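You operate a simulated robot arm through the tools that you are given. There is no shell and no other tool. Be economical: measure what you need, move in short steps, check, and stop when the job is done.

You are at the controls of a simulated two-armed robot. One attempt, no reset.

## Task
Lock the cabinet off with the blue padlock.
Fine: heating and pump to 0, then the main switch off; the padlock hangs on the steel peg under it.

The check looks at the end state, three seconds after you hand in, the way a careful person would. Anything else that was tipped, shoved, dropped, spilled or broken makes it a failure.

## Robot
Two 7-joint arms with two-finger parallel grippers on one trunk, on a base that drives. Base frame: it is fixed to the floor where the robot stands at the start and does not move with it; the origin is under the middle of the robot, x ahead of it, y to its left, z up. Lengths are in mm, angles in degrees, forces in N, time in s.
The left shoulder is at the start at [70, 163, 1370], the right one opposite. With the tool pointing down near the work surface each hand reaches from about 380 to 880 mm from the robot's upright axis, wherever it stands, measured 20 degrees to its own side. Places, roughly: heating switch [900, 0, 1100]; lower mushroom button [500, 200, 1100]; main switch [400, 500, 1400]; steel peg under the main switch [400, 500, 1300]; water pump switch [800, 100, 1100]; zone four knob [-200, -600, 600]; zone one knob [500, -900, 600]; zone three knob [0, -700, 600]; zone two knob [300, -800, 600]. Payload 3.43 kg a hand.
The TCP of each hand is the grasp point between the finger pads, 34 mm short of the fingertips. In the tool frame z runs along the fingers and y along their closing line. Largest opening 128 mm; finger width 24, thickness 12; the body of the gripper, 48 by 130 mm, starts 96 mm behind the TCP.
Orientation is told as [roll, pitch, yaw] about the base's x, y, z axes, in that order, counted from this pose: with the fingers straight down and closing along the base's y, the tool's x points along the base's -x, its y along +y and its z along -z.

## Interface
- The arms move only by the tool play_rows. It takes "left_increments", "right_increments" or both (then of equal length, played together; a hand with none holds still); each is a list that holds one entry, the list of rows, each a list of 7 numbers: the shift along the tool's x, y, z in units of 40 mm (1.0 is 40 mm), then the turn, a rotation vector about the tool's x, y, z in units of 4 degrees (1.0 is 4 degrees), then the opening, from 0 (shut) to 1 (fully open). In form: [[[dx, dy, dz, rx, ry, rz, hand], ...]]. A call has 1 to 12 rows; each row shifts and turns the commanded pose from where the row before left it, along the tool's axes as they then stand. A call with a number of a shift or a turn outside -1 to 1 is refused whole. Each row takes 0.2 s and may step no farther than 50 mm and 8.6 degrees from the row before; otherwise, or with a gripper value out of range, the whole call is refused. Where a pose cannot be reached the arm comes as near as it can. A force on the tool above 40 N (or 10 N above the force at the start of the call, whichever is more), or a blocked arm, ends the call early, and 0.2 s more pass. The fingers move at their own pace (about 153 mm/s each) and stop on an object; they squeeze with about 41 N. The grip force told is the motor's: it shows also when the fingers shut on nothing. Time passes only in rows, and 0.2 s behind the last, so rows that do not move let the fingers close. The reply holds the time, the measured pose of the TCP, the force on the tool along the base axes, the opening and the grip force, in the units named above and with some noise, with the torque about the TCP (base axes, N m) and any sound that the robot's microphone picked up.
- Cameras (640 x 400 px; columns grow to the right, rows downward): "scene" is now at [134.6, -28.3, 1630.6]; the picture's right is [-0.34, -0.94, 0.00], its down [-0.40, 0.14, -0.91] and it looks along [0.85, -0.31, -0.42] (base axes); focal length 214 px, centre (320, 200). "left" rides on the left gripper at [76, 11, -160] in its tool frame; the picture's right is [-0.15, 0.99, 0.00], its down [-0.88, -0.13, -0.46] and it looks along [-0.45, -0.07, 0.89] (tool axes); focal length 234 px, centre (320, 200). "right" rides on the right gripper at [76, -11, -160] in its tool frame; the picture's right is [0.15, 0.99, 0.00], its down [-0.88, 0.13, -0.46] and it looks along [-0.45, 0.07, 0.89] (tool axes); focal length 234 px, centre (320, 200).
- camera(camera): a new picture of that camera. It takes no simulated time.
- raise_lower(by): slides the trunk up (or, below 0, down) by that many mm; the arms and the scene camera ride with it, the base frame stays. It gives what a move gives, with no picture.
- steer(legs): drives the robot by 1 to 6 legs, each [ahead, left, turn to the left] in mm, mm and degrees, along the robot's own axes; the way and the turn of a leg run together, so that a leg with both is an arc; at most 1500 mm and 180 degrees a leg. The arms and the cameras ride along, it lands a little off, and it stops where it bumps. It gives what a move gives.
- pan_tilt(pan, tilt): turns the head with the scene camera to pan (to the left, within 86 degrees either way) and tilt (down, from -29 to 69), counted from straight ahead of the robot. It gives what a move gives.
- pixel_to_xyz(camera, pixels): there is no depth. For up to 12 entries [column, row, z] of the newest picture of that camera ("zoom" is the newest enlarged one), the place [x, y] in the base frame at which the ray of that pixel passes the height z, good to about 3 mm, but the place of the scene camera against the robot may be out by one fixed shift of up to 25 mm in any direction. It takes no simulated time.
- close_up(camera, box): a new picture of the part [left, top, right, bottom] of that camera's present view, enlarged. It takes no simulated time.
- hand_in(): hands the job in; it is judged then, once.

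Keep the steps short. Do not move on a guess: measure, check each grasp and each placing, and mend mistakes. In all there are 80 turns and 58 pictures (those below and enlarged ones count). Leave the grippers open and the arms clear of the work at the hand-in unless told otherwise, and finish with a single line.

The tools are called after ">>>" as a command line: name --argument value ..., lists and objects as JSON in quotes. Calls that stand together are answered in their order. play_rows: Moves the arms, as the interface text tells. Its arguments: {"type":"object","properties":{"left_increments":{"type":"array"},"right_increments":{"type":"array"}},"required":[]} The other tools are called the same way: raise_lower (by) slides the trunk up or down; steer (legs) drives the base; pan_tilt (pan, tilt) turns the head that bears the scene camera; camera (camera) takes a picture; pixel_to_xyz (camera, pixels) gives the place at which the rays of pixels pass given heights; close_up (camera, box) takes an enlarged picture of a part of a camera's view; hand_in () hands the job in.

At the start:

```text
t: 0.0
left_position: [283.7, 337.8, 1598.8]
left_orientation: [0.0, -0.1, 0.0]
left_contact_force: [-0.4, 1.0, -0.5]
left_torque: [0.01, 0.0, -0.01]
left_gripper_width: 128.1
left_finger_force: 0.0
right_position: [440.2, -1.1, 1605.8]
right_orientation: [0.1, 0.0, -0.1]
right_contact_force: [-0.1, 0.1, -0.3]
right_torque: [0.0, -0.01, 0.0]
right_gripper_width: 128.0
right_finger_force: 0.0
trunk travel left (down, up): [-850.0, 90.0]
robot x, y, heading: [0.5, 0.7, -0.3]
head pan, tilt: [-20.0, 25.1]
```

scene: 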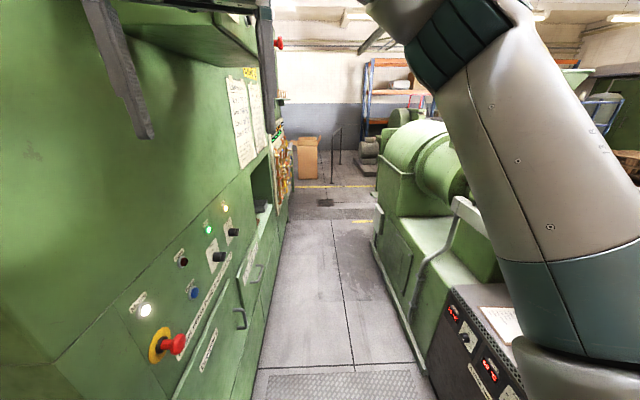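
right: 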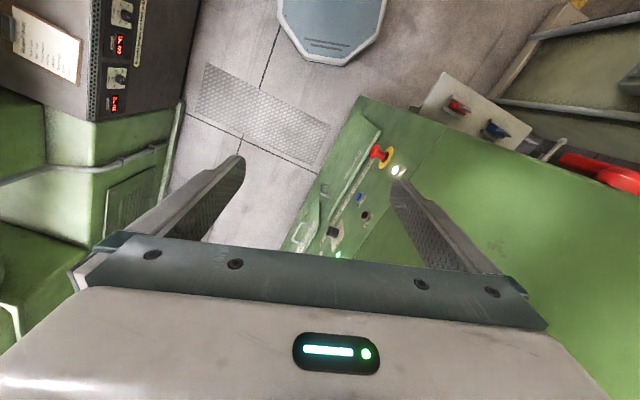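
left: 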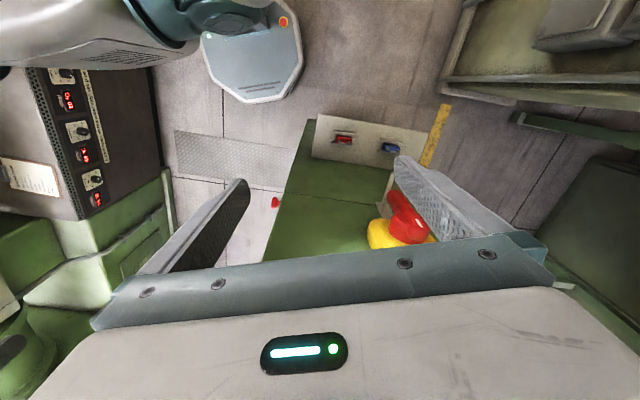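

The scene view shows a green machine on the left with the switches. I'll turn the head left to see the main switch and the padlocks.

>>> pan_tilt --pan 50 --tilt 25

>>> camera --camera "scene"

>>> close_up --camera "left" --box '[240, 90, 480, 270]'

```text
t: 1.4
left_position: [283.1, 338.3, 1599.0]
left_orientation: [0.0, 0.0, -0.1]
left_contact_force: [-0.2, 0.0, -0.4]
left_torque: [-0.01, 0.03, -0.03]
left_gripper_width: 128.1
left_finger_force: 0.1
right_position: [440.7, -0.9, 1605.8]
right_orientation: [0.1, 0.0, -0.1]
right_contact_force: [0.0, 0.4, 0.7]
right_torque: [-0.01, 0.01, -0.02]
right_gripper_width: 128.3
right_finger_force: 0.1
trunk travel left (down, up): [-850.0, 90.0]
robot x, y, heading: [-1.6, 0.6, -0.1]
head pan, tilt: [50.0, 25.0]
```

```text
54 pictures are left
```

scene: 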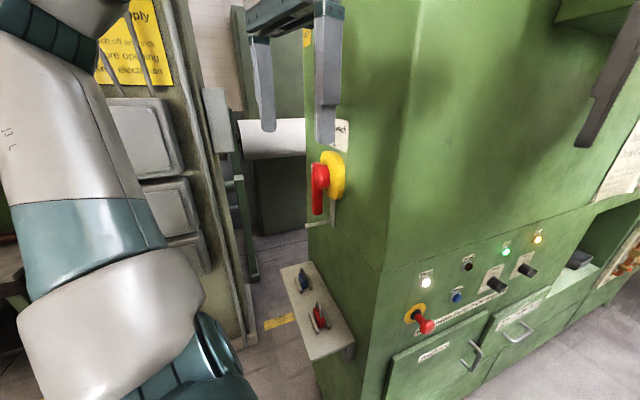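

```text
2.22 times, centred on (360, 180) of left
```

zoom: 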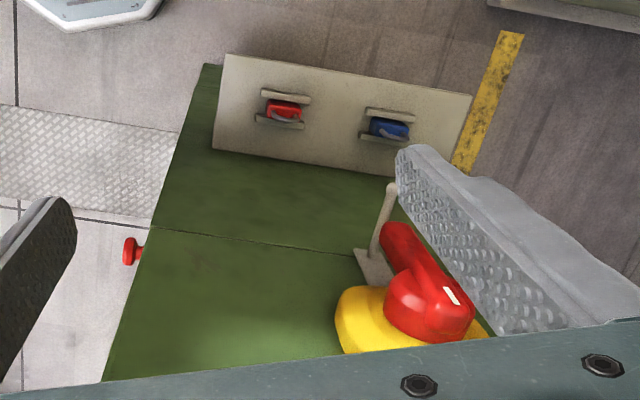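

I see the main switch (yellow/red, at about (325,185)), peg below it, and a shelf with the blue padlock (302,280) and the red one. Zoom on these.

>>> close_up --camera "scene" --box '[260, 110, 400, 370]'

>>> close_up --camera "scene" --box '[390, 220, 570, 340]'

>>> close_up --camera "scene" --box '[270, 250, 370, 370]'

```text
1.54 times, centred on (330, 240) of scene
```

zoom: 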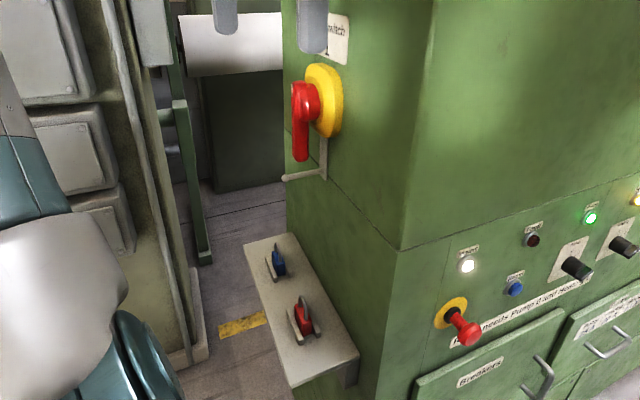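

```text
3.33 times, centred on (480, 280) of scene
```

zoom: 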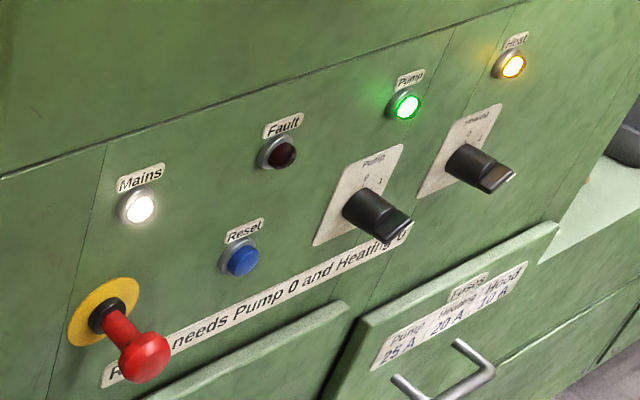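

```text
3.33 times, centred on (320, 310) of scene
```

zoom: 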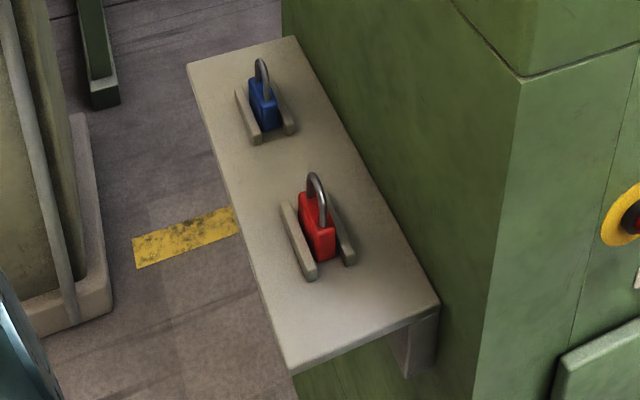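

I'll get rays for the same features in the scene picture and in the hand pictures, to triangulate the panel and the side face.

>>> close_up --camera "right" --box '[270, 130, 430, 270]'

>>> pixel_to_xyz --camera "right" --pixels '[[397, 170, 1000], [397, 170, 1200], [366, 215, 1000], [366, 215, 1200], [338, 255, 1000], [338, 255, 1200]]'

>>> pixel_to_xyz --camera "scene" --pixels '[[426, 283, 1000], [426, 283, 1200], [467, 266, 1000], [467, 266, 1200], [505, 252, 1000], [505, 252, 1200], [537, 240, 1000], [537, 240, 1200]]'

>>> pixel_to_xyz --camera "left" --pixels '[[344, 134, 900], [344, 134, 1000], [390, 143, 900], [390, 143, 1000], [387, 161, 1300], [387, 161, 1200], [380, 192, 1300], [380, 192, 1200]]'

>>> pixel_to_xyz --camera "scene" --pixels '[[318, 314, 900], [318, 314, 1000], [302, 281, 900], [302, 281, 1000], [308, 226, 1300], [308, 226, 1200], [332, 224, 1300], [332, 224, 1200]]'

```text
2.86 times, centred on (350, 200) of right
```

zoom: 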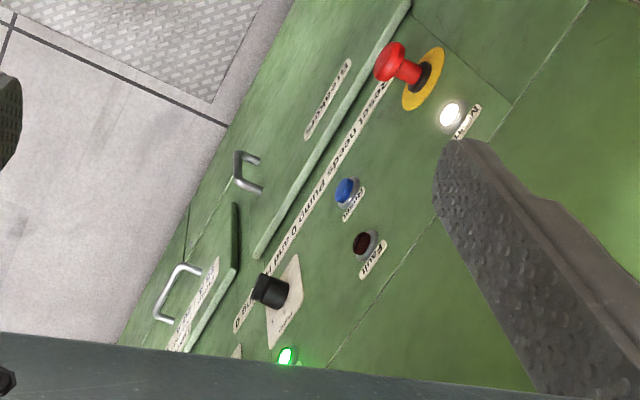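

```text
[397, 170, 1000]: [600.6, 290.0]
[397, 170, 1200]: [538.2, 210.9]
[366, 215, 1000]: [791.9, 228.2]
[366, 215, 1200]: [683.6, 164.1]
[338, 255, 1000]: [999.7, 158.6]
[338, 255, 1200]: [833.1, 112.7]
```

```text
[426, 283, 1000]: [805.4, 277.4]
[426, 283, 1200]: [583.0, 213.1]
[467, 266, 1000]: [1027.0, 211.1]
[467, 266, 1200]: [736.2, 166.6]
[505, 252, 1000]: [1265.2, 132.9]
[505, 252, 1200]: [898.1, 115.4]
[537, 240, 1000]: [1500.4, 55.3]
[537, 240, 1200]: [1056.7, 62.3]
```

```text
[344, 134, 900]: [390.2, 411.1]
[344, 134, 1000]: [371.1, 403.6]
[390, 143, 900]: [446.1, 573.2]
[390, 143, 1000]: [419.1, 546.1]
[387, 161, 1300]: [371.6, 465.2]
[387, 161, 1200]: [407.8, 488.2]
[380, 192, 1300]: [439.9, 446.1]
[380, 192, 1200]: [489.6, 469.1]
```

```text
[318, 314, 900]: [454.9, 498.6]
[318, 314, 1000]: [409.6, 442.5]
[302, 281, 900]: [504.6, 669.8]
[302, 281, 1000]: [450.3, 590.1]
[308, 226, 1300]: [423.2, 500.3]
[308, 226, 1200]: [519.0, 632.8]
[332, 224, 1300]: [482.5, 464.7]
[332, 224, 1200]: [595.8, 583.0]
```

The panel runs at about -20° (mains light ≈ (521,189), pump light ≈ (779,98), z≈1260). The side face normal is ≈ (-0.94,0.34). I'll work the knobs with the left hand. First I draw both hands clear of the cabinet.

>>> play_rows --left_increments '[[[-0.5, -1, 0, 0, 0, 0, 1], [-0.5, -1, 0, 0, 0, 0, 1], [-0.5, -1, 0, 0, 0, 0, 1], [-0.5, -1, 0, 0, 0, 0, 1]]]' --right_increments '[[[0, -1, 0, 0, 0, 0, 1], [0, -1, 0, 0, 0, 0, 1], [0, -1, 0, 0, 0, 0, 1], [0, -1, 0, 0, 0, 0, 1]]]'

>>> steer --legs '[[0, -280, 0], [300, 0, 0]]'

>>> camera --camera "scene"

```text
t: 2.4
left_position: [367.1, 171.9, 1595.9]
left_orientation: [0.0, 0.1, 0.0]
left_contact_force: [-0.4, -0.6, 1.0]
left_torque: [0.05, 0.04, 0.0]
left_gripper_width: 128.2
left_finger_force: 0.0
right_position: [444.7, -165.7, 1602.8]
right_orientation: [0.1, 0.1, 0.1]
right_contact_force: [1.3, 0.5, 0.1]
right_torque: [0.02, 0.03, 0.01]
right_gripper_width: 127.8
right_finger_force: 0.1
trunk travel left (down, up): [-850.0, 90.0]
robot x, y, heading: [-0.5, -3.6, 0.1]
head pan, tilt: [50.0, 25.0]
```

```text
t: 6.0
left_position: [606.0, -116.5, 1609.9]
left_orientation: [1.1, -2.4, -0.3]
left_contact_force: [0.1, -0.3, -0.1]
left_torque: [-0.01, 0.04, -0.02]
left_gripper_width: 128.0
left_finger_force: 0.1
right_position: [691.0, -452.6, 1615.1]
right_orientation: [0.6, -1.9, 0.3]
right_contact_force: [-0.1, 0.6, -0.2]
right_torque: [0.02, 0.04, 0.03]
right_gripper_width: 127.8
right_finger_force: 0.0
trunk travel left (down, up): [-850.0, 90.0]
robot x, y, heading: [298.9, -277.6, 0.4]
head pan, tilt: [50.0, 25.0]
```

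```text
48 pictures are left
```

scene: 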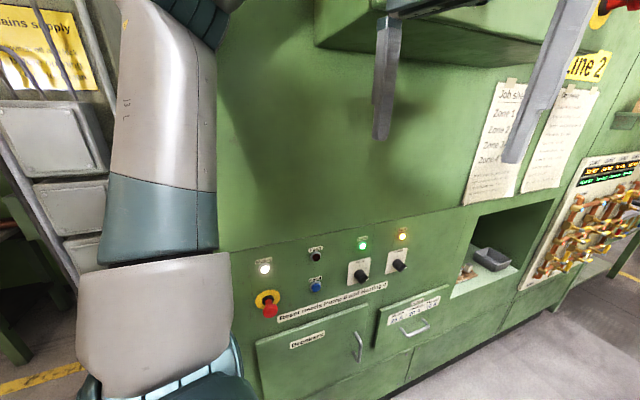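

Pump knob is near (360,272), heating near (398,262) in the picture. I lower the left hand to about z 1200, then roll it to point at the panel.

>>> play_rows --left_increments '[[[-0.2, 0.1, 1, 0, 0, 0, 1], [-0.2, 0.1, 1, 0, 0, 0, 1], [-0.2, 0.1, 1, 0, 0, 0, 1], [-0.2, 0.1, 1, 0, 0, 0, 1], [-0.2, 0.1, 1, 0, 0, 0, 1], [-0.2, 0, 1, 0, 0, 0, 1], [0, 0, 1, 0, 0, 0, 1], [0, 0, 1, 0, 0, 0, 1], [0, 0, 1, 0, 0, 0, 1], [0, 0, 1, 0, 0, 0, 1]]]'

>>> play_rows --left_increments '[[[0, 0, 0, -1, 0, 0, 1], [0, 0, 0, -1, 0, 0, 1], [0, 0, 0, -1, 0, 0, 1], [0, 0, 0, -1, 0, 0, 1], [0, 0, 0, -1, 0, 0, 1], [0, 0, 0, -1, 0, 0, 1], [0, 0, 0, -1, 0, 0, 1], [0, 0, 0, -1, 0, 0, 1], [0, 0, 0, -1, 0, 0, 1], [0, 0, 0, -1, 0, 0, 1], [0, 0, 0, -1, 0, 0, 1], [0, 0, 0, -1, 0, 0, 1]]]'

>>> play_rows --left_increments '[[[0, 0, 0, -1, 0, 0, 1], [0, 0, 0, -1, 0, 0, 1], [0, 0, 0, -1, 0, 0, 1], [0, 0, 0, -1, 0, 0, 1], [0, 0, 0, -1, 0, 0, 1], [0, 0, 0, -1, 0, 0, 1], [0, 0, 0, -1, 0, 0, 1], [0, 0, 0, -1, 0, 0, 1], [0, 0, 0, -1, 0, 0, 1], [0, 0, 0, -1, 0, 0, 1], [0, 0, 0, -0.5, 0, 0, 1]]]'

>>> camera --camera "left"

```text
t: 8.3
left_position: [684.5, -84.5, 1187.0]
left_orientation: [5.1, 0.6, -1.9]
left_contact_force: [0.4, 2.0, -0.9]
left_torque: [-0.19, 0.14, 0.02]
left_gripper_width: 127.6
left_finger_force: 0.1
right_position: [744.3, -455.4, 1603.7]
right_orientation: [4.1, 0.5, -1.8]
right_contact_force: [2.7, -0.7, 1.8]
right_torque: [0.09, 0.33, -0.01]
right_gripper_width: 128.3
right_finger_force: 0.0
trunk travel left (down, up): [-850.0, 90.0]
robot x, y, heading: [288.5, -285.8, 2.2]
head pan, tilt: [50.0, 25.0]
stopped in row 10 (right hand): the arm was blocked; the commanded pose is now the measured one
```

```text
t: 8.7
left_position: [715.4, -51.8, 1186.4]
left_orientation: [8.8, -3.3, -6.4]
left_contact_force: [1.5, 1.9, 3.0]
left_torque: [-0.28, 0.11, 0.05]
left_gripper_width: 128.1
left_finger_force: 0.0
right_position: [741.3, -434.6, 1625.3]
right_orientation: [5.7, 0.1, -9.9]
right_contact_force: [-1.7, -2.1, 0.1]
right_torque: [0.26, -0.11, 0.01]
right_gripper_width: 127.6
right_finger_force: 0.1
trunk travel left (down, up): [-850.0, 90.0]
robot x, y, heading: [309.9, -292.9, -1.3]
head pan, tilt: [50.0, 25.0]
stopped in row 1 (left hand): the arm was blocked; the commanded pose is now the measured one
```

```text
t: 9.0
left_position: [756.4, 13.5, 1183.3]
left_orientation: [12.4, -7.4, -3.8]
left_contact_force: [1.5, -0.2, 0.6]
left_torque: [-0.04, 0.09, 0.02]
left_gripper_width: 128.0
left_finger_force: 0.0
right_position: [768.9, -397.9, 1613.9]
right_orientation: [3.8, 1.2, -11.7]
right_contact_force: [1.0, -1.5, 0.3]
right_torque: [0.2, 0.19, 0.01]
right_gripper_width: 127.9
right_finger_force: 0.1
trunk travel left (down, up): [-850.0, 90.0]
robot x, y, heading: [310.3, -300.7, -1.0]
head pan, tilt: [50.0, 25.0]
stopped in row 1 (left hand): the arm was blocked; the commanded pose is now the measured one
```

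```text
47 pictures are left
```

left: 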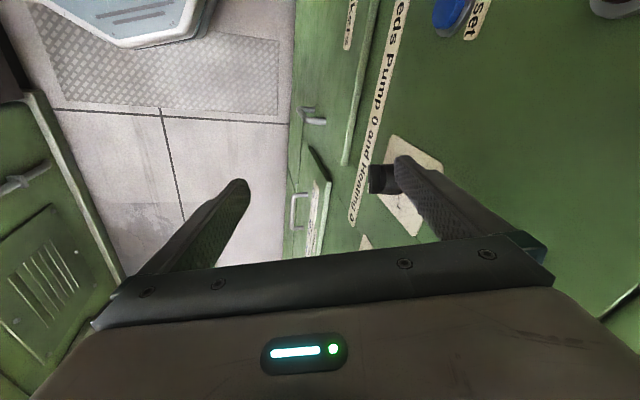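

Something blocked the arms (probably touching each other) and the pose drifted. I pause one still row and look around.

>>> play_rows --left_increments '[[[0, 0, 0, 0, 0, 0, 1]]]'

>>> pan_tilt --pan 10 --tilt 35

>>> camera --camera "scene"

>>> camera --camera "right"

```text
t: 9.3
left_position: [787.1, 53.4, 1186.9]
left_orientation: [9.6, -14.1, -1.8]
left_contact_force: [-28.2, -60.7, 9.9]
left_torque: [-0.65, 0.38, 0.45]
left_gripper_width: 84.5
left_finger_force: 0.2
right_position: [749.6, -377.7, 1604.1]
right_orientation: [-2.3, -0.1, -13.7]
right_contact_force: [-2.0, -1.6, 0.4]
right_torque: [0.07, -0.13, 0.0]
right_gripper_width: 128.2
right_finger_force: 0.1
trunk travel left (down, up): [-850.0, 90.0]
robot x, y, heading: [322.1, -307.3, -2.3]
head pan, tilt: [50.0, 25.0]
stopped in row 1 (left hand): the arm was blocked; the commanded pose is now the measured one
```

```text
t: 10.4
left_position: [788.2, 57.7, 1185.7]
left_orientation: [10.0, -13.9, -1.4]
left_contact_force: [-14.7, -66.4, 29.6]
left_torque: [0.14, -0.19, -0.46]
left_gripper_width: 74.0
left_finger_force: 0.0
right_position: [756.4, -378.4, 1600.2]
right_orientation: [-2.1, 0.4, -13.2]
right_contact_force: [0.4, 0.0, 0.2]
right_torque: [-0.01, 0.02, -0.03]
right_gripper_width: 127.7
right_finger_force: 0.0
trunk travel left (down, up): [-850.0, 90.0]
robot x, y, heading: [314.5, -303.2, -2.4]
head pan, tilt: [10.0, 35.0]
```

```text
46 pictures are left
```

scene: 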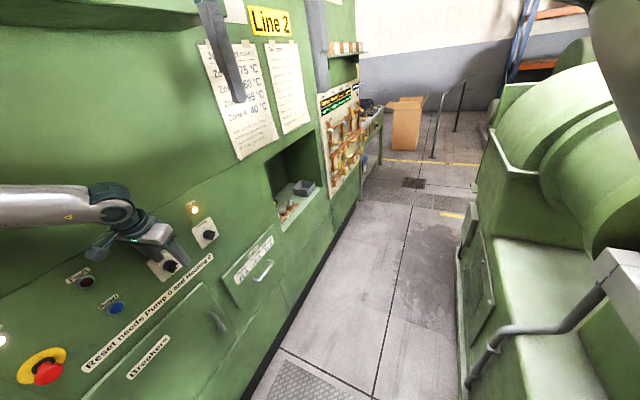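

```text
45 pictures are left
```

right: 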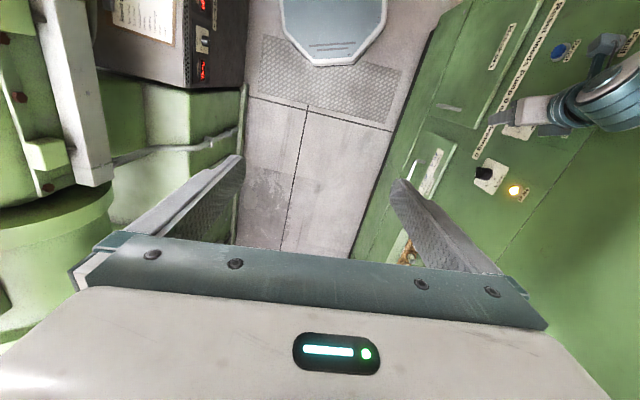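

The left hand is pressed against the panel (force -66 N in y), the arm is squeezed between. I back the base away from the panel.

>>> steer --legs '[[-40, -120, 0]]'

>>> pan_tilt --pan 50 --tilt 30

>>> camera --camera "scene"

```text
t: 11.1
left_position: [779.7, 43.5, 1174.9]
left_orientation: [-11.9, -25.7, 15.1]
left_contact_force: [-21.1, -8.6, 70.6]
left_torque: [4.74, -1.02, 1.44]
left_gripper_width: 119.0
left_finger_force: 0.0
right_position: [803.1, -457.8, 1575.0]
right_orientation: [-0.3, -1.4, -10.6]
right_contact_force: [-2.8, -3.4, 1.0]
right_torque: [0.44, -0.32, 0.0]
right_gripper_width: 128.2
right_finger_force: 0.0
trunk travel left (down, up): [-850.0, 90.0]
robot x, y, heading: [285.7, -317.9, 0.2]
head pan, tilt: [10.0, 35.0]
stopped in leg 1: the robot was blocked; the commanded pose is now the measured one
```

```text
t: 12.2
left_position: [758.4, 57.0, 1144.2]
left_orientation: [-13.8, -21.8, 17.5]
left_contact_force: [-67.6, -124.6, -17.4]
left_torque: [5.71, -4.96, 8.44]
left_gripper_width: 107.6
left_finger_force: 0.0
right_position: [821.7, -416.6, 1556.1]
right_orientation: [-1.8, -0.1, -8.4]
right_contact_force: [1.0, 0.2, 0.8]
right_torque: [0.03, 0.06, 0.0]
right_gripper_width: 128.0
right_finger_force: 0.0
trunk travel left (down, up): [-850.0, 90.0]
robot x, y, heading: [272.4, -318.7, 2.6]
head pan, tilt: [50.0, 30.0]
```

```text
44 pictures are left
```

scene: 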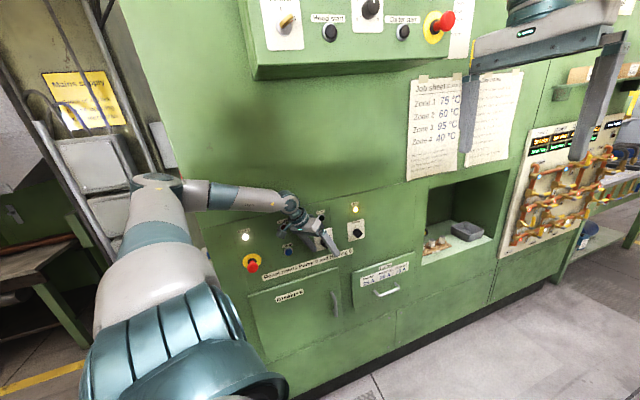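

The elbow lies against the cabinet. I check from the left hand camera before freeing it.

>>> camera --camera "left"

>>> close_up --camera "scene" --box '[110, 150, 400, 320]'

```text
43 pictures are left
```

left: 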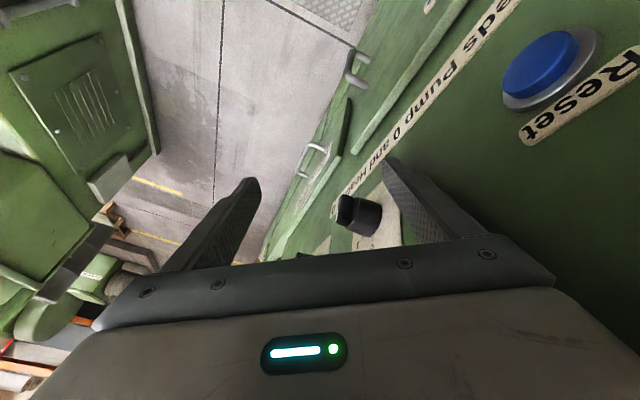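

```text
2.21 times, centred on (255, 235) of scene
```

zoom: 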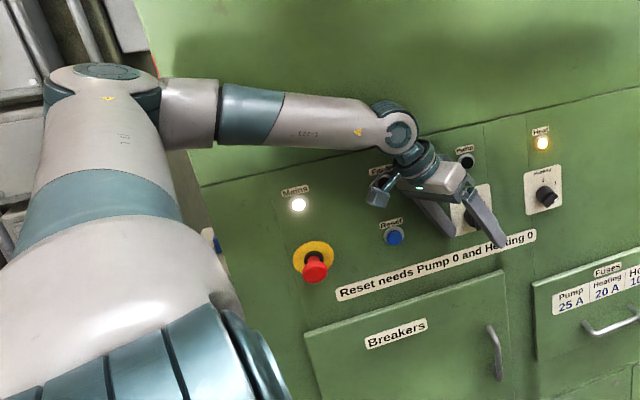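

The pump light has gone out – the pump knob seems to have been turned to 0 by accident (to verify later). Now I ease the hand off the panel in −y.

>>> play_rows --left_increments '[[[0, -0.7, 0, 0, 0, 0, 1], [0, -0.7, 0, 0, 0, 0, 1], [0, -0.7, 0, 0, 0, 0, 1]]]'

>>> steer --legs '[[0, -80, 0]]'

```text
t: 12.5
left_position: [732.2, 51.1, 1052.0]
left_orientation: [-21.7, -15.5, 24.1]
left_contact_force: [-81.6, -84.1, 4.5]
left_torque: [9.43, -9.04, 12.65]
left_gripper_width: 122.1
left_finger_force: 0.1
right_position: [873.2, -460.7, 1501.5]
right_orientation: [-6.0, -1.3, -11.8]
right_contact_force: [-0.8, -2.7, 0.6]
right_torque: [0.31, -0.16, 0.01]
right_gripper_width: 127.8
right_finger_force: 0.0
trunk travel left (down, up): [-850.0, 90.0]
robot x, y, heading: [282.8, -323.9, 0.1]
head pan, tilt: [50.0, 30.0]
heard: click
stopped in row 1 (left hand): the arm was blocked; the commanded pose is now the measured one
```

```text
t: 13.2
left_position: [795.8, -26.8, 1081.0]
left_orientation: [-45.9, -10.5, 31.3]
left_contact_force: [-3.8, -2.5, -0.4]
left_torque: [0.24, -0.28, 0.39]
left_gripper_width: 128.1
left_finger_force: 0.1
right_position: [965.7, -608.3, 1358.7]
right_orientation: [-19.5, -4.1, -19.4]
right_contact_force: [-1.5, -2.7, 5.3]
right_torque: [0.39, -0.2, 0.0]
right_gripper_width: 127.9
right_finger_force: 0.1
trunk travel left (down, up): [-850.0, 90.0]
robot x, y, heading: [274.5, -351.1, -0.7]
head pan, tilt: [50.0, 30.0]
stopped in leg 1: the robot was blocked; the commanded pose is now the measured one
```

>>> play_rows --left_increments '[[[0, 0, 0, 0, 0, 0, 1]]]'

>>> pan_tilt --pan 0 --tilt 35

>>> camera --camera "scene"

```text
t: 13.6
left_position: [830.2, -71.1, 1109.4]
left_orientation: [-63.3, -3.3, 33.4]
left_contact_force: [-0.6, 0.3, -0.9]
left_torque: [0.01, 0.0, 0.02]
left_gripper_width: 127.9
left_finger_force: 0.0
right_position: [948.1, -557.5, 1347.5]
right_orientation: [-20.1, -2.0, -17.7]
right_contact_force: [0.4, -0.4, -0.1]
right_torque: [-0.03, 0.02, 0.0]
right_gripper_width: 128.2
right_finger_force: 0.0
trunk travel left (down, up): [-850.0, 90.0]
robot x, y, heading: [272.4, -353.9, 0.6]
head pan, tilt: [50.0, 30.0]
stopped in row 1 (left hand): the arm was blocked; the commanded pose is now the measured one
```

```text
t: 14.8
left_position: [830.3, -70.9, 1107.2]
left_orientation: [-62.7, -3.1, 33.6]
left_contact_force: [-0.2, 0.9, 0.0]
left_torque: [-0.01, -0.02, 0.0]
left_gripper_width: 128.2
left_finger_force: 0.0
right_position: [950.7, -559.0, 1345.2]
right_orientation: [-20.1, -1.9, -17.5]
right_contact_force: [0.0, 0.6, 0.6]
right_torque: [0.01, -0.03, -0.01]
right_gripper_width: 128.1
right_finger_force: 0.1
trunk travel left (down, up): [-850.0, 90.0]
robot x, y, heading: [274.8, -357.3, 0.6]
head pan, tilt: [0.0, 35.0]
```

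```text
41 pictures are left
```

scene: 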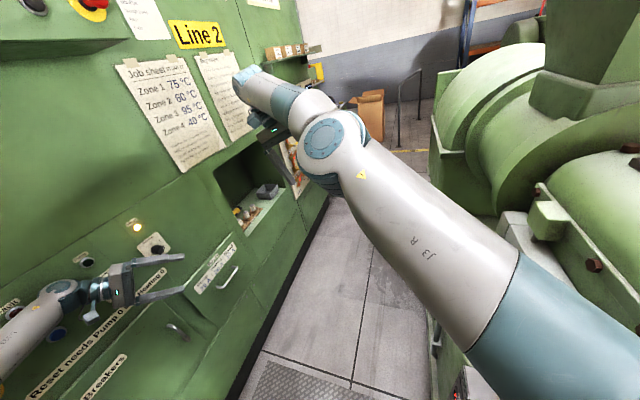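

Left hand is free now, but its elbow is probably still touching the cabinet. Look left to see the elbow.

>>> pan_tilt --pan 75 --tilt 35

>>> camera --camera "scene"

```text
t: 16.2
left_position: [831.3, -70.5, 1107.0]
left_orientation: [-62.8, -3.3, 33.7]
left_contact_force: [0.0, -0.1, 0.0]
left_torque: [-0.01, 0.04, -0.03]
left_gripper_width: 127.8
left_finger_force: 0.1
right_position: [952.0, -559.7, 1345.8]
right_orientation: [-20.1, -1.9, -17.5]
right_contact_force: [-0.3, 1.0, -0.1]
right_torque: [-0.02, -0.02, -0.01]
right_gripper_width: 128.0
right_finger_force: 0.1
trunk travel left (down, up): [-850.0, 90.0]
robot x, y, heading: [276.9, -352.7, 0.5]
head pan, tilt: [75.0, 35.0]
```

```text
40 pictures are left
```

scene: 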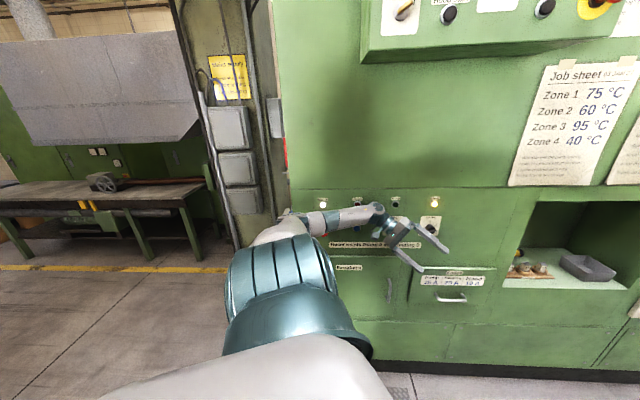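

The left upper arm reaches out to the cabinet and the forearm lies along the panel. I drive right, away from the panel, in one small leg.

>>> steer --legs '[[0, -60, 0]]'

>>> close_up --camera "scene" --box '[260, 150, 460, 290]'

```text
t: 16.9
left_position: [863.0, -126.0, 1200.8]
left_orientation: [-95.6, 4.5, 25.4]
left_contact_force: [0.4, 0.2, 0.7]
left_torque: [0.02, 0.01, 0.04]
left_gripper_width: 128.0
left_finger_force: 0.0
right_position: [935.3, -562.0, 1285.2]
right_orientation: [-27.1, -3.6, -20.4]
right_contact_force: [-0.4, 0.1, 0.3]
right_torque: [-0.13, -0.03, 0.04]
right_gripper_width: 128.1
right_finger_force: 0.1
trunk travel left (down, up): [-850.0, 90.0]
robot x, y, heading: [258.3, -375.4, 2.0]
head pan, tilt: [75.0, 35.0]
stopped in leg 1: the robot was blocked; the commanded pose is now the measured one
```

```text
2.86 times, centred on (360, 220) of scene
```

zoom: 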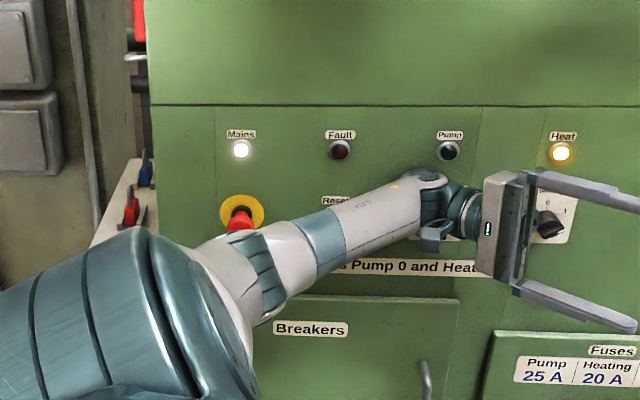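

Both arms react, so the right elbow may be touching the machine to the right. I look right.

>>> pan_tilt --pan -75 --tilt 35

>>> camera --camera "scene"

```text
t: 19.3
left_position: [867.8, -125.6, 1197.6]
left_orientation: [-95.0, 5.0, 26.3]
left_contact_force: [0.1, -0.7, -0.1]
left_torque: [-0.02, 0.01, -0.02]
left_gripper_width: 128.1
left_finger_force: 0.1
right_position: [944.1, -565.7, 1282.0]
right_orientation: [-26.7, -3.2, -20.1]
right_contact_force: [1.4, -0.2, 0.1]
right_torque: [0.03, -0.01, -0.02]
right_gripper_width: 128.0
right_finger_force: 0.0
trunk travel left (down, up): [-850.0, 90.0]
robot x, y, heading: [261.0, -372.0, 2.0]
head pan, tilt: [-75.0, 35.0]
```

```text
38 pictures are left
```

scene: 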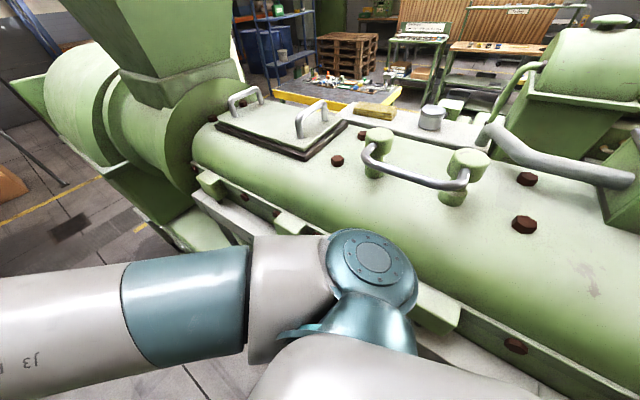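

The right elbow rests against the extruder barrel. I raise the trunk to lift the elbows, then stretch the right hand forward along the aisle so that its elbow comes in.

>>> raise_lower --by 85

>>> play_rows --right_increments '[[[-0.6, 0, -0.6, 0, 0, 0, 1], [-0.6, 0, -0.6, 0, 0, 0, 1], [-0.6, 0, -0.6, 0, 0, 0, 1], [-0.6, 0, -0.6, 0, 0, 0, 1]]]'

>>> camera --camera "scene"

```text
t: 19.6
left_position: [856.9, -128.8, 1261.7]
left_orientation: [-105.1, 2.6, 21.5]
left_contact_force: [-0.1, 0.4, -0.6]
left_torque: [0.0, 0.0, 0.02]
left_gripper_width: 128.0
left_finger_force: 0.0
right_position: [949.2, -617.7, 1224.1]
right_orientation: [-34.3, -6.4, -21.7]
right_contact_force: [0.8, -2.4, 0.4]
right_torque: [0.24, 0.0, -0.02]
right_gripper_width: 128.0
right_finger_force: 0.1
trunk travel left (down, up): [-853.0, 87.0]
robot x, y, heading: [238.1, -388.4, 3.8]
head pan, tilt: [-75.0, 35.0]
stopped: the arm was blocked; the commanded pose is now the measured one
```

```text
t: 20.0
left_position: [837.4, -134.6, 1296.3]
left_orientation: [-110.5, 0.1, 17.2]
left_contact_force: [0.2, -1.1, 2.0]
left_torque: [0.07, -0.02, -0.02]
left_gripper_width: 128.0
left_finger_force: 0.0
right_position: [919.8, -583.5, 1229.1]
right_orientation: [-32.9, -6.3, -20.0]
right_contact_force: [0.9, 5.1, 1.0]
right_torque: [-0.44, 0.06, 0.0]
right_gripper_width: 128.1
right_finger_force: 0.1
right hand out of reach, approached as far as the arm can: row 1
trunk travel left (down, up): [-853.0, 87.0]
robot x, y, heading: [217.6, -399.5, 5.6]
head pan, tilt: [-75.0, 35.0]
stopped in row 1 (left hand): the arm was blocked; the commanded pose is now the measured one
```

```text
37 pictures are left
```

scene: 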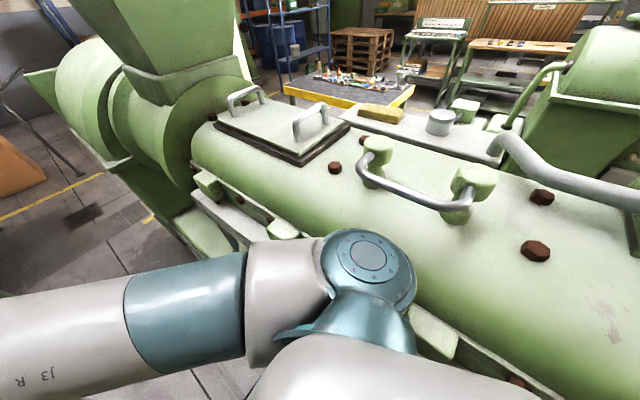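

The left arm is what is blocked now and pushes the robot away from the panel. I back up along -x, which draws it off the panel.

>>> steer --legs '[[-150, 0, 0]]'

>>> pan_tilt --pan 60 --tilt 40

>>> camera --camera "scene"

```text
t: 20.6
left_position: [790.2, -130.2, 1308.2]
left_orientation: [-116.0, -2.9, 6.3]
left_contact_force: [-1.1, -0.5, 0.4]
left_torque: [0.04, -0.01, 0.01]
left_gripper_width: 128.2
left_finger_force: 0.1
right_position: [883.9, -563.7, 1189.0]
right_orientation: [-41.8, -12.5, -18.0]
right_contact_force: [-0.8, 2.6, -0.2]
right_torque: [-0.17, 0.0, 0.01]
right_gripper_width: 128.1
right_finger_force: 0.0
trunk travel left (down, up): [-853.0, 87.0]
robot x, y, heading: [188.1, -423.4, 8.2]
head pan, tilt: [-75.0, 35.0]
stopped in leg 1: the robot was blocked; the commanded pose is now the measured one
```

```text
t: 22.8
left_position: [790.6, -129.0, 1308.4]
left_orientation: [-116.0, -2.7, 6.5]
left_contact_force: [0.3, -0.2, -1.0]
left_torque: [0.0, -0.06, 0.02]
left_gripper_width: 128.0
left_finger_force: 0.1
right_position: [884.4, -573.7, 1185.4]
right_orientation: [-42.3, -12.5, -18.8]
right_contact_force: [-0.6, 0.3, -0.2]
right_torque: [-0.01, 0.01, -0.02]
right_gripper_width: 128.0
right_finger_force: 0.1
trunk travel left (down, up): [-853.0, 87.0]
robot x, y, heading: [186.5, -419.1, 7.3]
head pan, tilt: [60.0, 40.0]
```

```text
36 pictures are left
```

scene: 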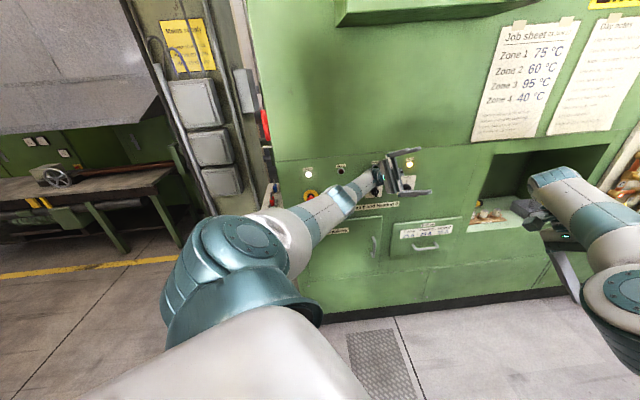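

Left wrist is close to the panel, pointing away from it. I pull the left hand along its tool z (away from panel, up).

>>> play_rows --left_increments '[[[0, 0, 0.6, 0, 0, 0, 1], [0, 0, 0.6, 0, 0, 0, 1], [0, 0, 0.6, 0, 0, 0, 1], [0, 0, 0.6, 0, 0, 0, 1]]]'

>>> steer --legs '[[-100, 60, 0]]'

```text
t: 23.1
left_position: [802.7, -132.8, 1304.2]
left_orientation: [-114.5, -0.2, 8.3]
left_contact_force: [-0.3, 0.0, 0.4]
left_torque: [0.01, -0.02, -0.02]
left_gripper_width: 128.2
left_finger_force: 0.1
right_position: [892.9, -636.9, 1141.3]
right_orientation: [-49.8, -15.2, -18.9]
right_contact_force: [0.6, -1.1, 3.3]
right_torque: [0.45, 0.03, -0.16]
right_gripper_width: 128.1
right_finger_force: 0.0
trunk travel left (down, up): [-853.0, 87.0]
robot x, y, heading: [188.5, -422.2, 5.9]
head pan, tilt: [60.0, 40.0]
stopped in row 1 (left hand): the arm was blocked; the commanded pose is now the measured one
```

```text
t: 23.9
left_position: [819.0, -91.3, 1291.9]
left_orientation: [-122.0, 11.1, 17.2]
left_contact_force: [0.9, -0.7, -0.5]
left_torque: [0.0, 0.01, -0.05]
left_gripper_width: 128.3
left_finger_force: 0.0
right_position: [884.5, -717.3, 1127.9]
right_orientation: [-56.6, -18.6, -20.4]
right_contact_force: [1.2, -5.6, 2.2]
right_torque: [0.6, 0.08, -0.28]
right_gripper_width: 128.0
right_finger_force: 0.1
trunk travel left (down, up): [-853.0, 87.0]
robot x, y, heading: [214.9, -428.9, 1.3]
head pan, tilt: [60.0, 40.0]
stopped in leg 1: the robot was blocked; the commanded pose is now the measured one
```

>>> pan_tilt --pan -60 --tilt 55

>>> camera --camera "scene"

>>> pan_tilt --pan 65 --tilt 55

>>> camera --camera "scene"

```text
t: 25.9
left_position: [825.3, -90.1, 1288.5]
left_orientation: [-121.9, 11.8, 17.5]
left_contact_force: [0.6, 1.1, 0.2]
left_torque: [0.03, 0.02, -0.01]
left_gripper_width: 127.9
left_finger_force: 0.1
right_position: [884.1, -726.0, 1128.0]
right_orientation: [-57.5, -18.1, -20.2]
right_contact_force: [0.2, -0.6, -0.5]
right_torque: [0.03, -0.01, -0.03]
right_gripper_width: 127.8
right_finger_force: 0.0
trunk travel left (down, up): [-853.0, 87.0]
robot x, y, heading: [223.3, -428.0, 0.5]
head pan, tilt: [-60.0, 55.0]
```

```text
35 pictures are left
```

scene: 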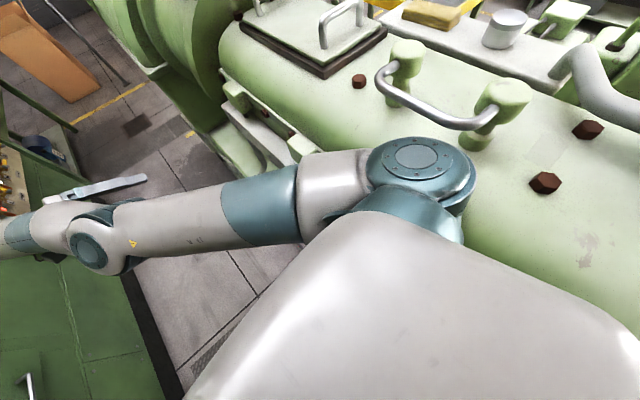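

```text
t: 27.9
left_position: [825.3, -91.0, 1286.8]
left_orientation: [-121.6, 12.3, 17.5]
left_contact_force: [-0.1, 0.3, 0.5]
left_torque: [0.01, 0.02, -0.01]
left_gripper_width: 128.0
left_finger_force: 0.2
right_position: [885.3, -729.1, 1128.4]
right_orientation: [-57.5, -18.0, -20.4]
right_contact_force: [0.2, -1.3, -0.1]
right_torque: [-0.03, 0.03, 0.0]
right_gripper_width: 128.1
right_finger_force: 0.1
trunk travel left (down, up): [-853.0, 87.0]
robot x, y, heading: [222.3, -428.2, 0.5]
head pan, tilt: [65.0, 55.0]
```

```text
34 pictures are left
```

scene: 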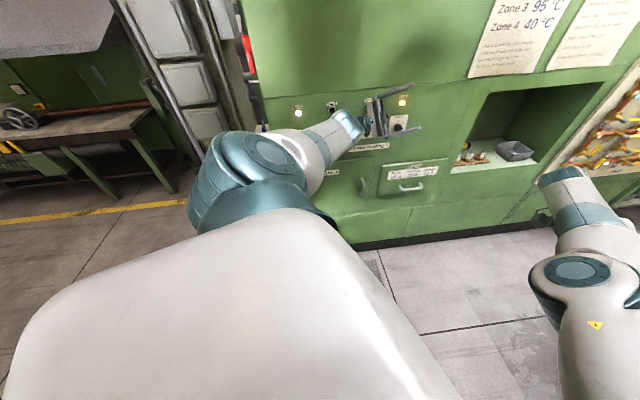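

>>> close_up --camera "scene" --box '[230, 60, 450, 210]'

>>> camera --camera "right"

```text
2.67 times, centred on (340, 135) of scene
```

zoom: 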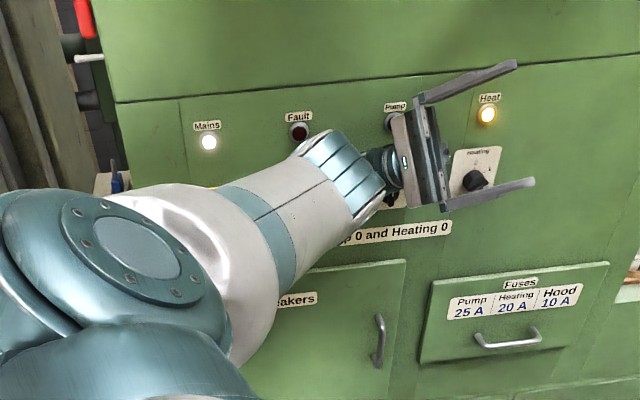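

```text
32 pictures are left
```

right: 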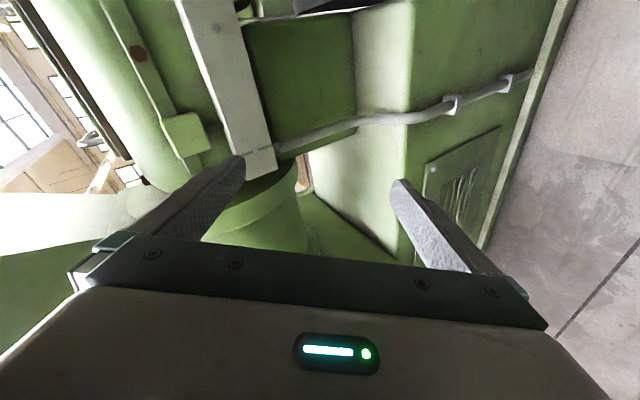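

The left elbow (teal block) presses the panel; the right hand hangs over the extruder. I extend the left hand down the aisle so that its elbow leaves the panel, while drawing the right hand up and back. The calls may be cut short, so I repeat them.

>>> play_rows --left_increments '[[[-0.7, 0, 0.6, 0, 0, 0, 1], [-0.7, 0, 0.6, 0, 0, 0, 1], [-0.7, 0, 0.6, 0, 0, 0, 1]]]' --right_increments '[[[0, 0, -0.9, 0, 0, 0, 1], [0, 0, -0.9, 0, 0, 0, 1], [0, 0, -0.9, 0, 0, 0, 1]]]'

>>> play_rows --left_increments '[[[-0.7, 0, 0.6, 0, 0, 0, 1], [-0.7, 0, 0.6, 0, 0, 0, 1], [-0.7, 0, 0.6, 0, 0, 0, 1]]]' --right_increments '[[[0, 0, -0.9, 0, 0, 0, 1], [0, 0, -0.9, 0, 0, 0, 1], [0, 0, -0.9, 0, 0, 0, 1]]]'

>>> camera --camera "scene"

```text
t: 28.2
left_position: [833.5, -83.6, 1286.2]
left_orientation: [-123.3, 14.5, 18.5]
left_contact_force: [-1.9, -2.6, 0.0]
left_torque: [-0.13, 0.13, 0.23]
left_gripper_width: 127.9
left_finger_force: 0.2
left hand out of reach, approached as far as the arm can: row 1
right_position: [879.9, -697.3, 1138.6]
right_orientation: [-56.5, -22.3, -19.8]
right_contact_force: [-1.9, -4.4, -3.7]
right_torque: [-0.07, -0.11, 0.19]
right_gripper_width: 127.9
right_finger_force: 0.0
right hand out of reach, approached as far as the arm can: row 1
trunk travel left (down, up): [-853.0, 87.0]
robot x, y, heading: [213.7, -429.6, 1.0]
head pan, tilt: [65.0, 55.0]
stopped in row 1 (left hand): the arm was blocked; the commanded pose is now the measured one
```

```text
t: 28.6
left_position: [811.4, -80.8, 1304.7]
left_orientation: [-127.5, 8.2, 16.9]
left_contact_force: [0.0, -0.5, 0.0]
left_torque: [-0.02, -0.01, -0.01]
left_gripper_width: 128.0
left_finger_force: 0.0
left hand out of reach, approached as far as the arm can: row 1
right_position: [869.4, -699.5, 1090.0]
right_orientation: [-62.2, -18.9, -15.2]
right_contact_force: [1.2, -2.4, 3.8]
right_torque: [0.43, 0.05, -0.19]
right_gripper_width: 127.9
right_finger_force: 0.1
right hand out of reach, approached as far as the arm can: row 1
trunk travel left (down, up): [-853.0, 87.0]
robot x, y, heading: [206.7, -430.6, 2.8]
head pan, tilt: [65.0, 55.0]
stopped in row 1 (left hand): the arm was blocked; the commanded pose is now the measured one
```

```text
31 pictures are left
```

scene: 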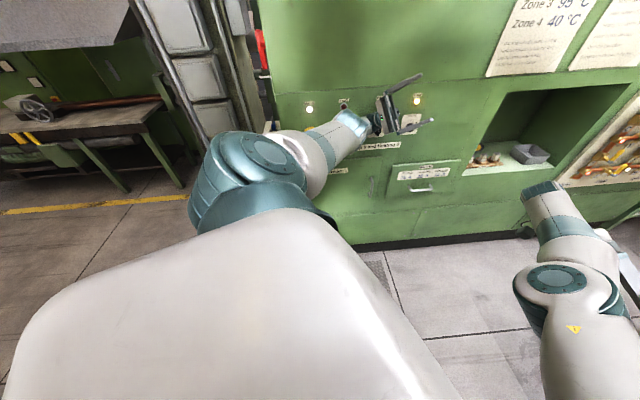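

Both hands are at their reach limit and the left wrist back is against the panel. I bring both hands toward their shoulders, turning the left hand back toward pointing down.

>>> play_rows --left_increments '[[[0.8, 0.3, 0.35, -1, 0, 0, 1], [0.8, 0.3, 0.35, -1, 0, 0, 1], [0.8, 0.3, 0.35, -1, 0, 0, 1]]]' --right_increments '[[[0.8, 0, -0.5, 0, 0, 0, 1], [0.8, 0, -0.5, 0, 0, 0, 1], [0.8, 0, -0.5, 0, 0, 0, 1]]]'

>>> play_rows --left_increments '[[[0.8, 0.3, 0.35, -1, 0, 0, 1], [0.8, 0.3, 0.35, -1, 0, 0, 1], [0.8, 0.3, 0.35, -1, 0, 0, 1]]]' --right_increments '[[[0.8, 0, -0.5, 0, 0, 0, 1], [0.8, 0, -0.5, 0, 0, 0, 1], [0.8, 0, -0.5, 0, 0, 0, 1]]]'

>>> play_rows --left_increments '[[[0.8, 0.3, 0.35, -1, 0, 0, 1], [0.8, 0.3, 0.35, -1, 0, 0, 1], [0.8, 0.3, 0.35, -1, 0, 0, 1]]]' --right_increments '[[[0.8, 0, -0.5, 0, 0, 0, 1], [0.8, 0, -0.5, 0, 0, 0, 1], [0.8, 0, -0.5, 0, 0, 0, 1]]]'

>>> camera --camera "scene"

```text
t: 28.9
left_position: [805.8, -114.4, 1243.9]
left_orientation: [-112.0, 10.3, 14.7]
left_contact_force: [0.9, 0.1, -0.3]
left_torque: [0.03, -0.01, 0.02]
left_gripper_width: 127.9
left_finger_force: 0.0
right_position: [860.6, -650.4, 1064.5]
right_orientation: [-63.5, -22.3, -10.4]
right_contact_force: [-1.0, 1.4, 0.2]
right_torque: [-0.12, -0.02, 0.07]
right_gripper_width: 128.1
right_finger_force: 0.0
right hand out of reach, approached as far as the arm can: row 1
trunk travel left (down, up): [-853.0, 87.0]
robot x, y, heading: [196.3, -426.2, 4.3]
head pan, tilt: [65.0, 55.0]
stopped in row 1 (left hand): the arm was blocked; the commanded pose is now the measured one
```

```text
t: 29.2
left_position: [794.2, -130.7, 1197.1]
left_orientation: [-100.7, 15.7, 11.9]
left_contact_force: [-0.6, -0.4, -0.9]
left_torque: [0.01, -0.04, 0.01]
left_gripper_width: 127.7
left_finger_force: 0.0
right_position: [851.1, -662.0, 1021.1]
right_orientation: [-68.8, -17.1, -6.4]
right_contact_force: [0.1, 0.0, 3.0]
right_torque: [0.26, -0.01, -0.17]
right_gripper_width: 128.1
right_finger_force: 0.0
right hand out of reach, approached as far as the arm can: row 1
trunk travel left (down, up): [-853.0, 87.0]
robot x, y, heading: [188.9, -423.4, 5.2]
head pan, tilt: [65.0, 55.0]
stopped in row 1 (left hand): the arm was blocked; the commanded pose is now the measured one
```

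```text
t: 29.6
left_position: [783.3, -143.7, 1172.9]
left_orientation: [-91.5, 19.1, 8.6]
left_contact_force: [-0.3, 1.0, 0.7]
left_torque: [0.0, -0.03, -0.01]
left_gripper_width: 128.2
left_finger_force: 0.0
right_position: [839.7, -621.2, 1020.9]
right_orientation: [-70.1, -21.7, -2.0]
right_contact_force: [-0.4, 0.1, 0.2]
right_torque: [0.05, 0.01, 0.07]
right_gripper_width: 128.0
right_finger_force: 0.1
right hand out of reach, approached as far as the arm can: row 1
trunk travel left (down, up): [-853.0, 87.0]
robot x, y, heading: [186.8, -420.6, 6.0]
head pan, tilt: [65.0, 55.0]
stopped in row 1 (left hand): the arm was blocked; the commanded pose is now the measured one
```

```text
30 pictures are left
```

scene: 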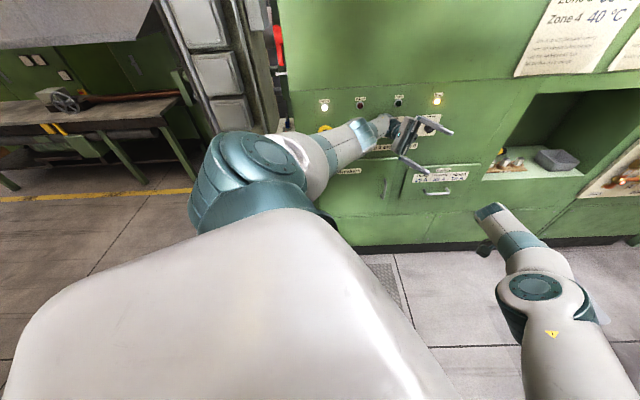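

Working: the roll comes back ~10° per call and the gap grows. Repeat with updated axes.

>>> play_rows --left_increments '[[[0.5, 0, 0.8, -1, 0, 0, 1], [0.5, 0, 0.8, -1, 0, 0, 1], [0.5, 0, 0.8, -1, 0, 0, 1]]]' --right_increments '[[[0.5, 0, -0.6, -1, 0, 0, 1], [0.5, 0, -0.6, -1, 0, 0, 1], [0.5, 0, -0.6, -1, 0, 0, 1]]]'

>>> play_rows --left_increments '[[[0.5, 0, 0.8, -1, 0, 0, 1], [0.5, 0, 0.8, -1, 0, 0, 1], [0.5, 0, 0.8, -1, 0, 0, 1]]]' --right_increments '[[[0.5, 0, -0.6, -1, 0, 0, 1], [0.5, 0, -0.6, -1, 0, 0, 1], [0.5, 0, -0.6, -1, 0, 0, 1]]]'

>>> steer --legs '[[-60, 0, -8]]'

>>> camera --camera "scene"

```text
t: 29.9
left_position: [772.8, -148.7, 1153.8]
left_orientation: [-85.0, 20.7, 5.5]
left_contact_force: [-0.3, 0.2, 0.2]
left_torque: [0.04, -0.01, -0.03]
left_gripper_width: 127.9
left_finger_force: 0.0
right_position: [820.3, -631.3, 984.3]
right_orientation: [-76.6, -16.4, 0.1]
right_contact_force: [-1.5, 0.4, -0.6]
right_torque: [-0.04, -0.02, 0.07]
right_gripper_width: 128.0
right_finger_force: 0.1
right hand out of reach, approached as far as the arm can: row 1
trunk travel left (down, up): [-853.0, 87.0]
robot x, y, heading: [175.9, -423.1, 7.1]
head pan, tilt: [65.0, 55.0]
stopped in row 1 (left hand): the arm was blocked; the commanded pose is now the measured one
```

```text
t: 30.2
left_position: [773.2, -153.1, 1151.6]
left_orientation: [-80.9, 20.4, 2.8]
left_contact_force: [-0.1, -0.6, 0.8]
left_torque: [0.05, -0.04, -0.04]
left_gripper_width: 128.2
left_finger_force: 0.2
right_position: [810.2, -616.7, 979.8]
right_orientation: [-78.6, -18.0, 1.9]
right_contact_force: [-1.2, 0.0, 0.0]
right_torque: [-0.05, -0.02, 0.14]
right_gripper_width: 128.2
right_finger_force: 0.0
right hand out of reach, approached as far as the arm can: row 1
trunk travel left (down, up): [-853.0, 87.0]
robot x, y, heading: [171.4, -426.6, 7.6]
head pan, tilt: [65.0, 55.0]
stopped in row 1 (left hand): the arm was blocked; the commanded pose is now the measured one
```

```text
t: 30.9
left_position: [811.3, -162.2, 1134.3]
left_orientation: [-77.9, 27.7, 9.7]
left_contact_force: [-3.9, 2.9, 3.8]
left_torque: [0.45, -0.04, 0.46]
left_gripper_width: 127.9
left_finger_force: 0.0
right_position: [810.9, -764.6, 965.8]
right_orientation: [-80.8, -17.7, -7.8]
right_contact_force: [-2.5, -5.5, -1.0]
right_torque: [-0.07, -0.05, 0.24]
right_gripper_width: 128.0
right_finger_force: 0.0
trunk travel left (down, up): [-853.0, 87.0]
robot x, y, heading: [208.9, -428.3, -1.3]
head pan, tilt: [65.0, 55.0]
stopped in leg 1: the robot was blocked; the commanded pose is now the measured one
```

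```text
29 pictures are left
```

scene: 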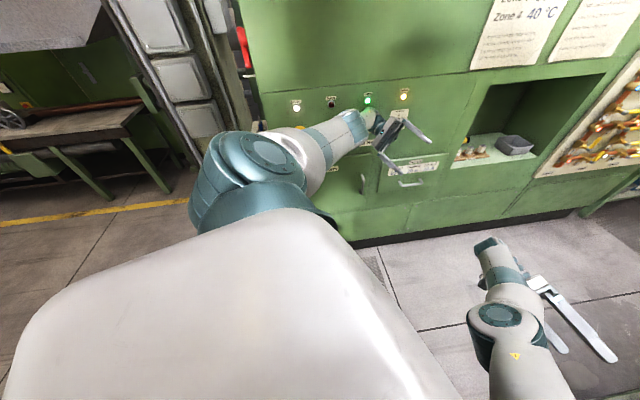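

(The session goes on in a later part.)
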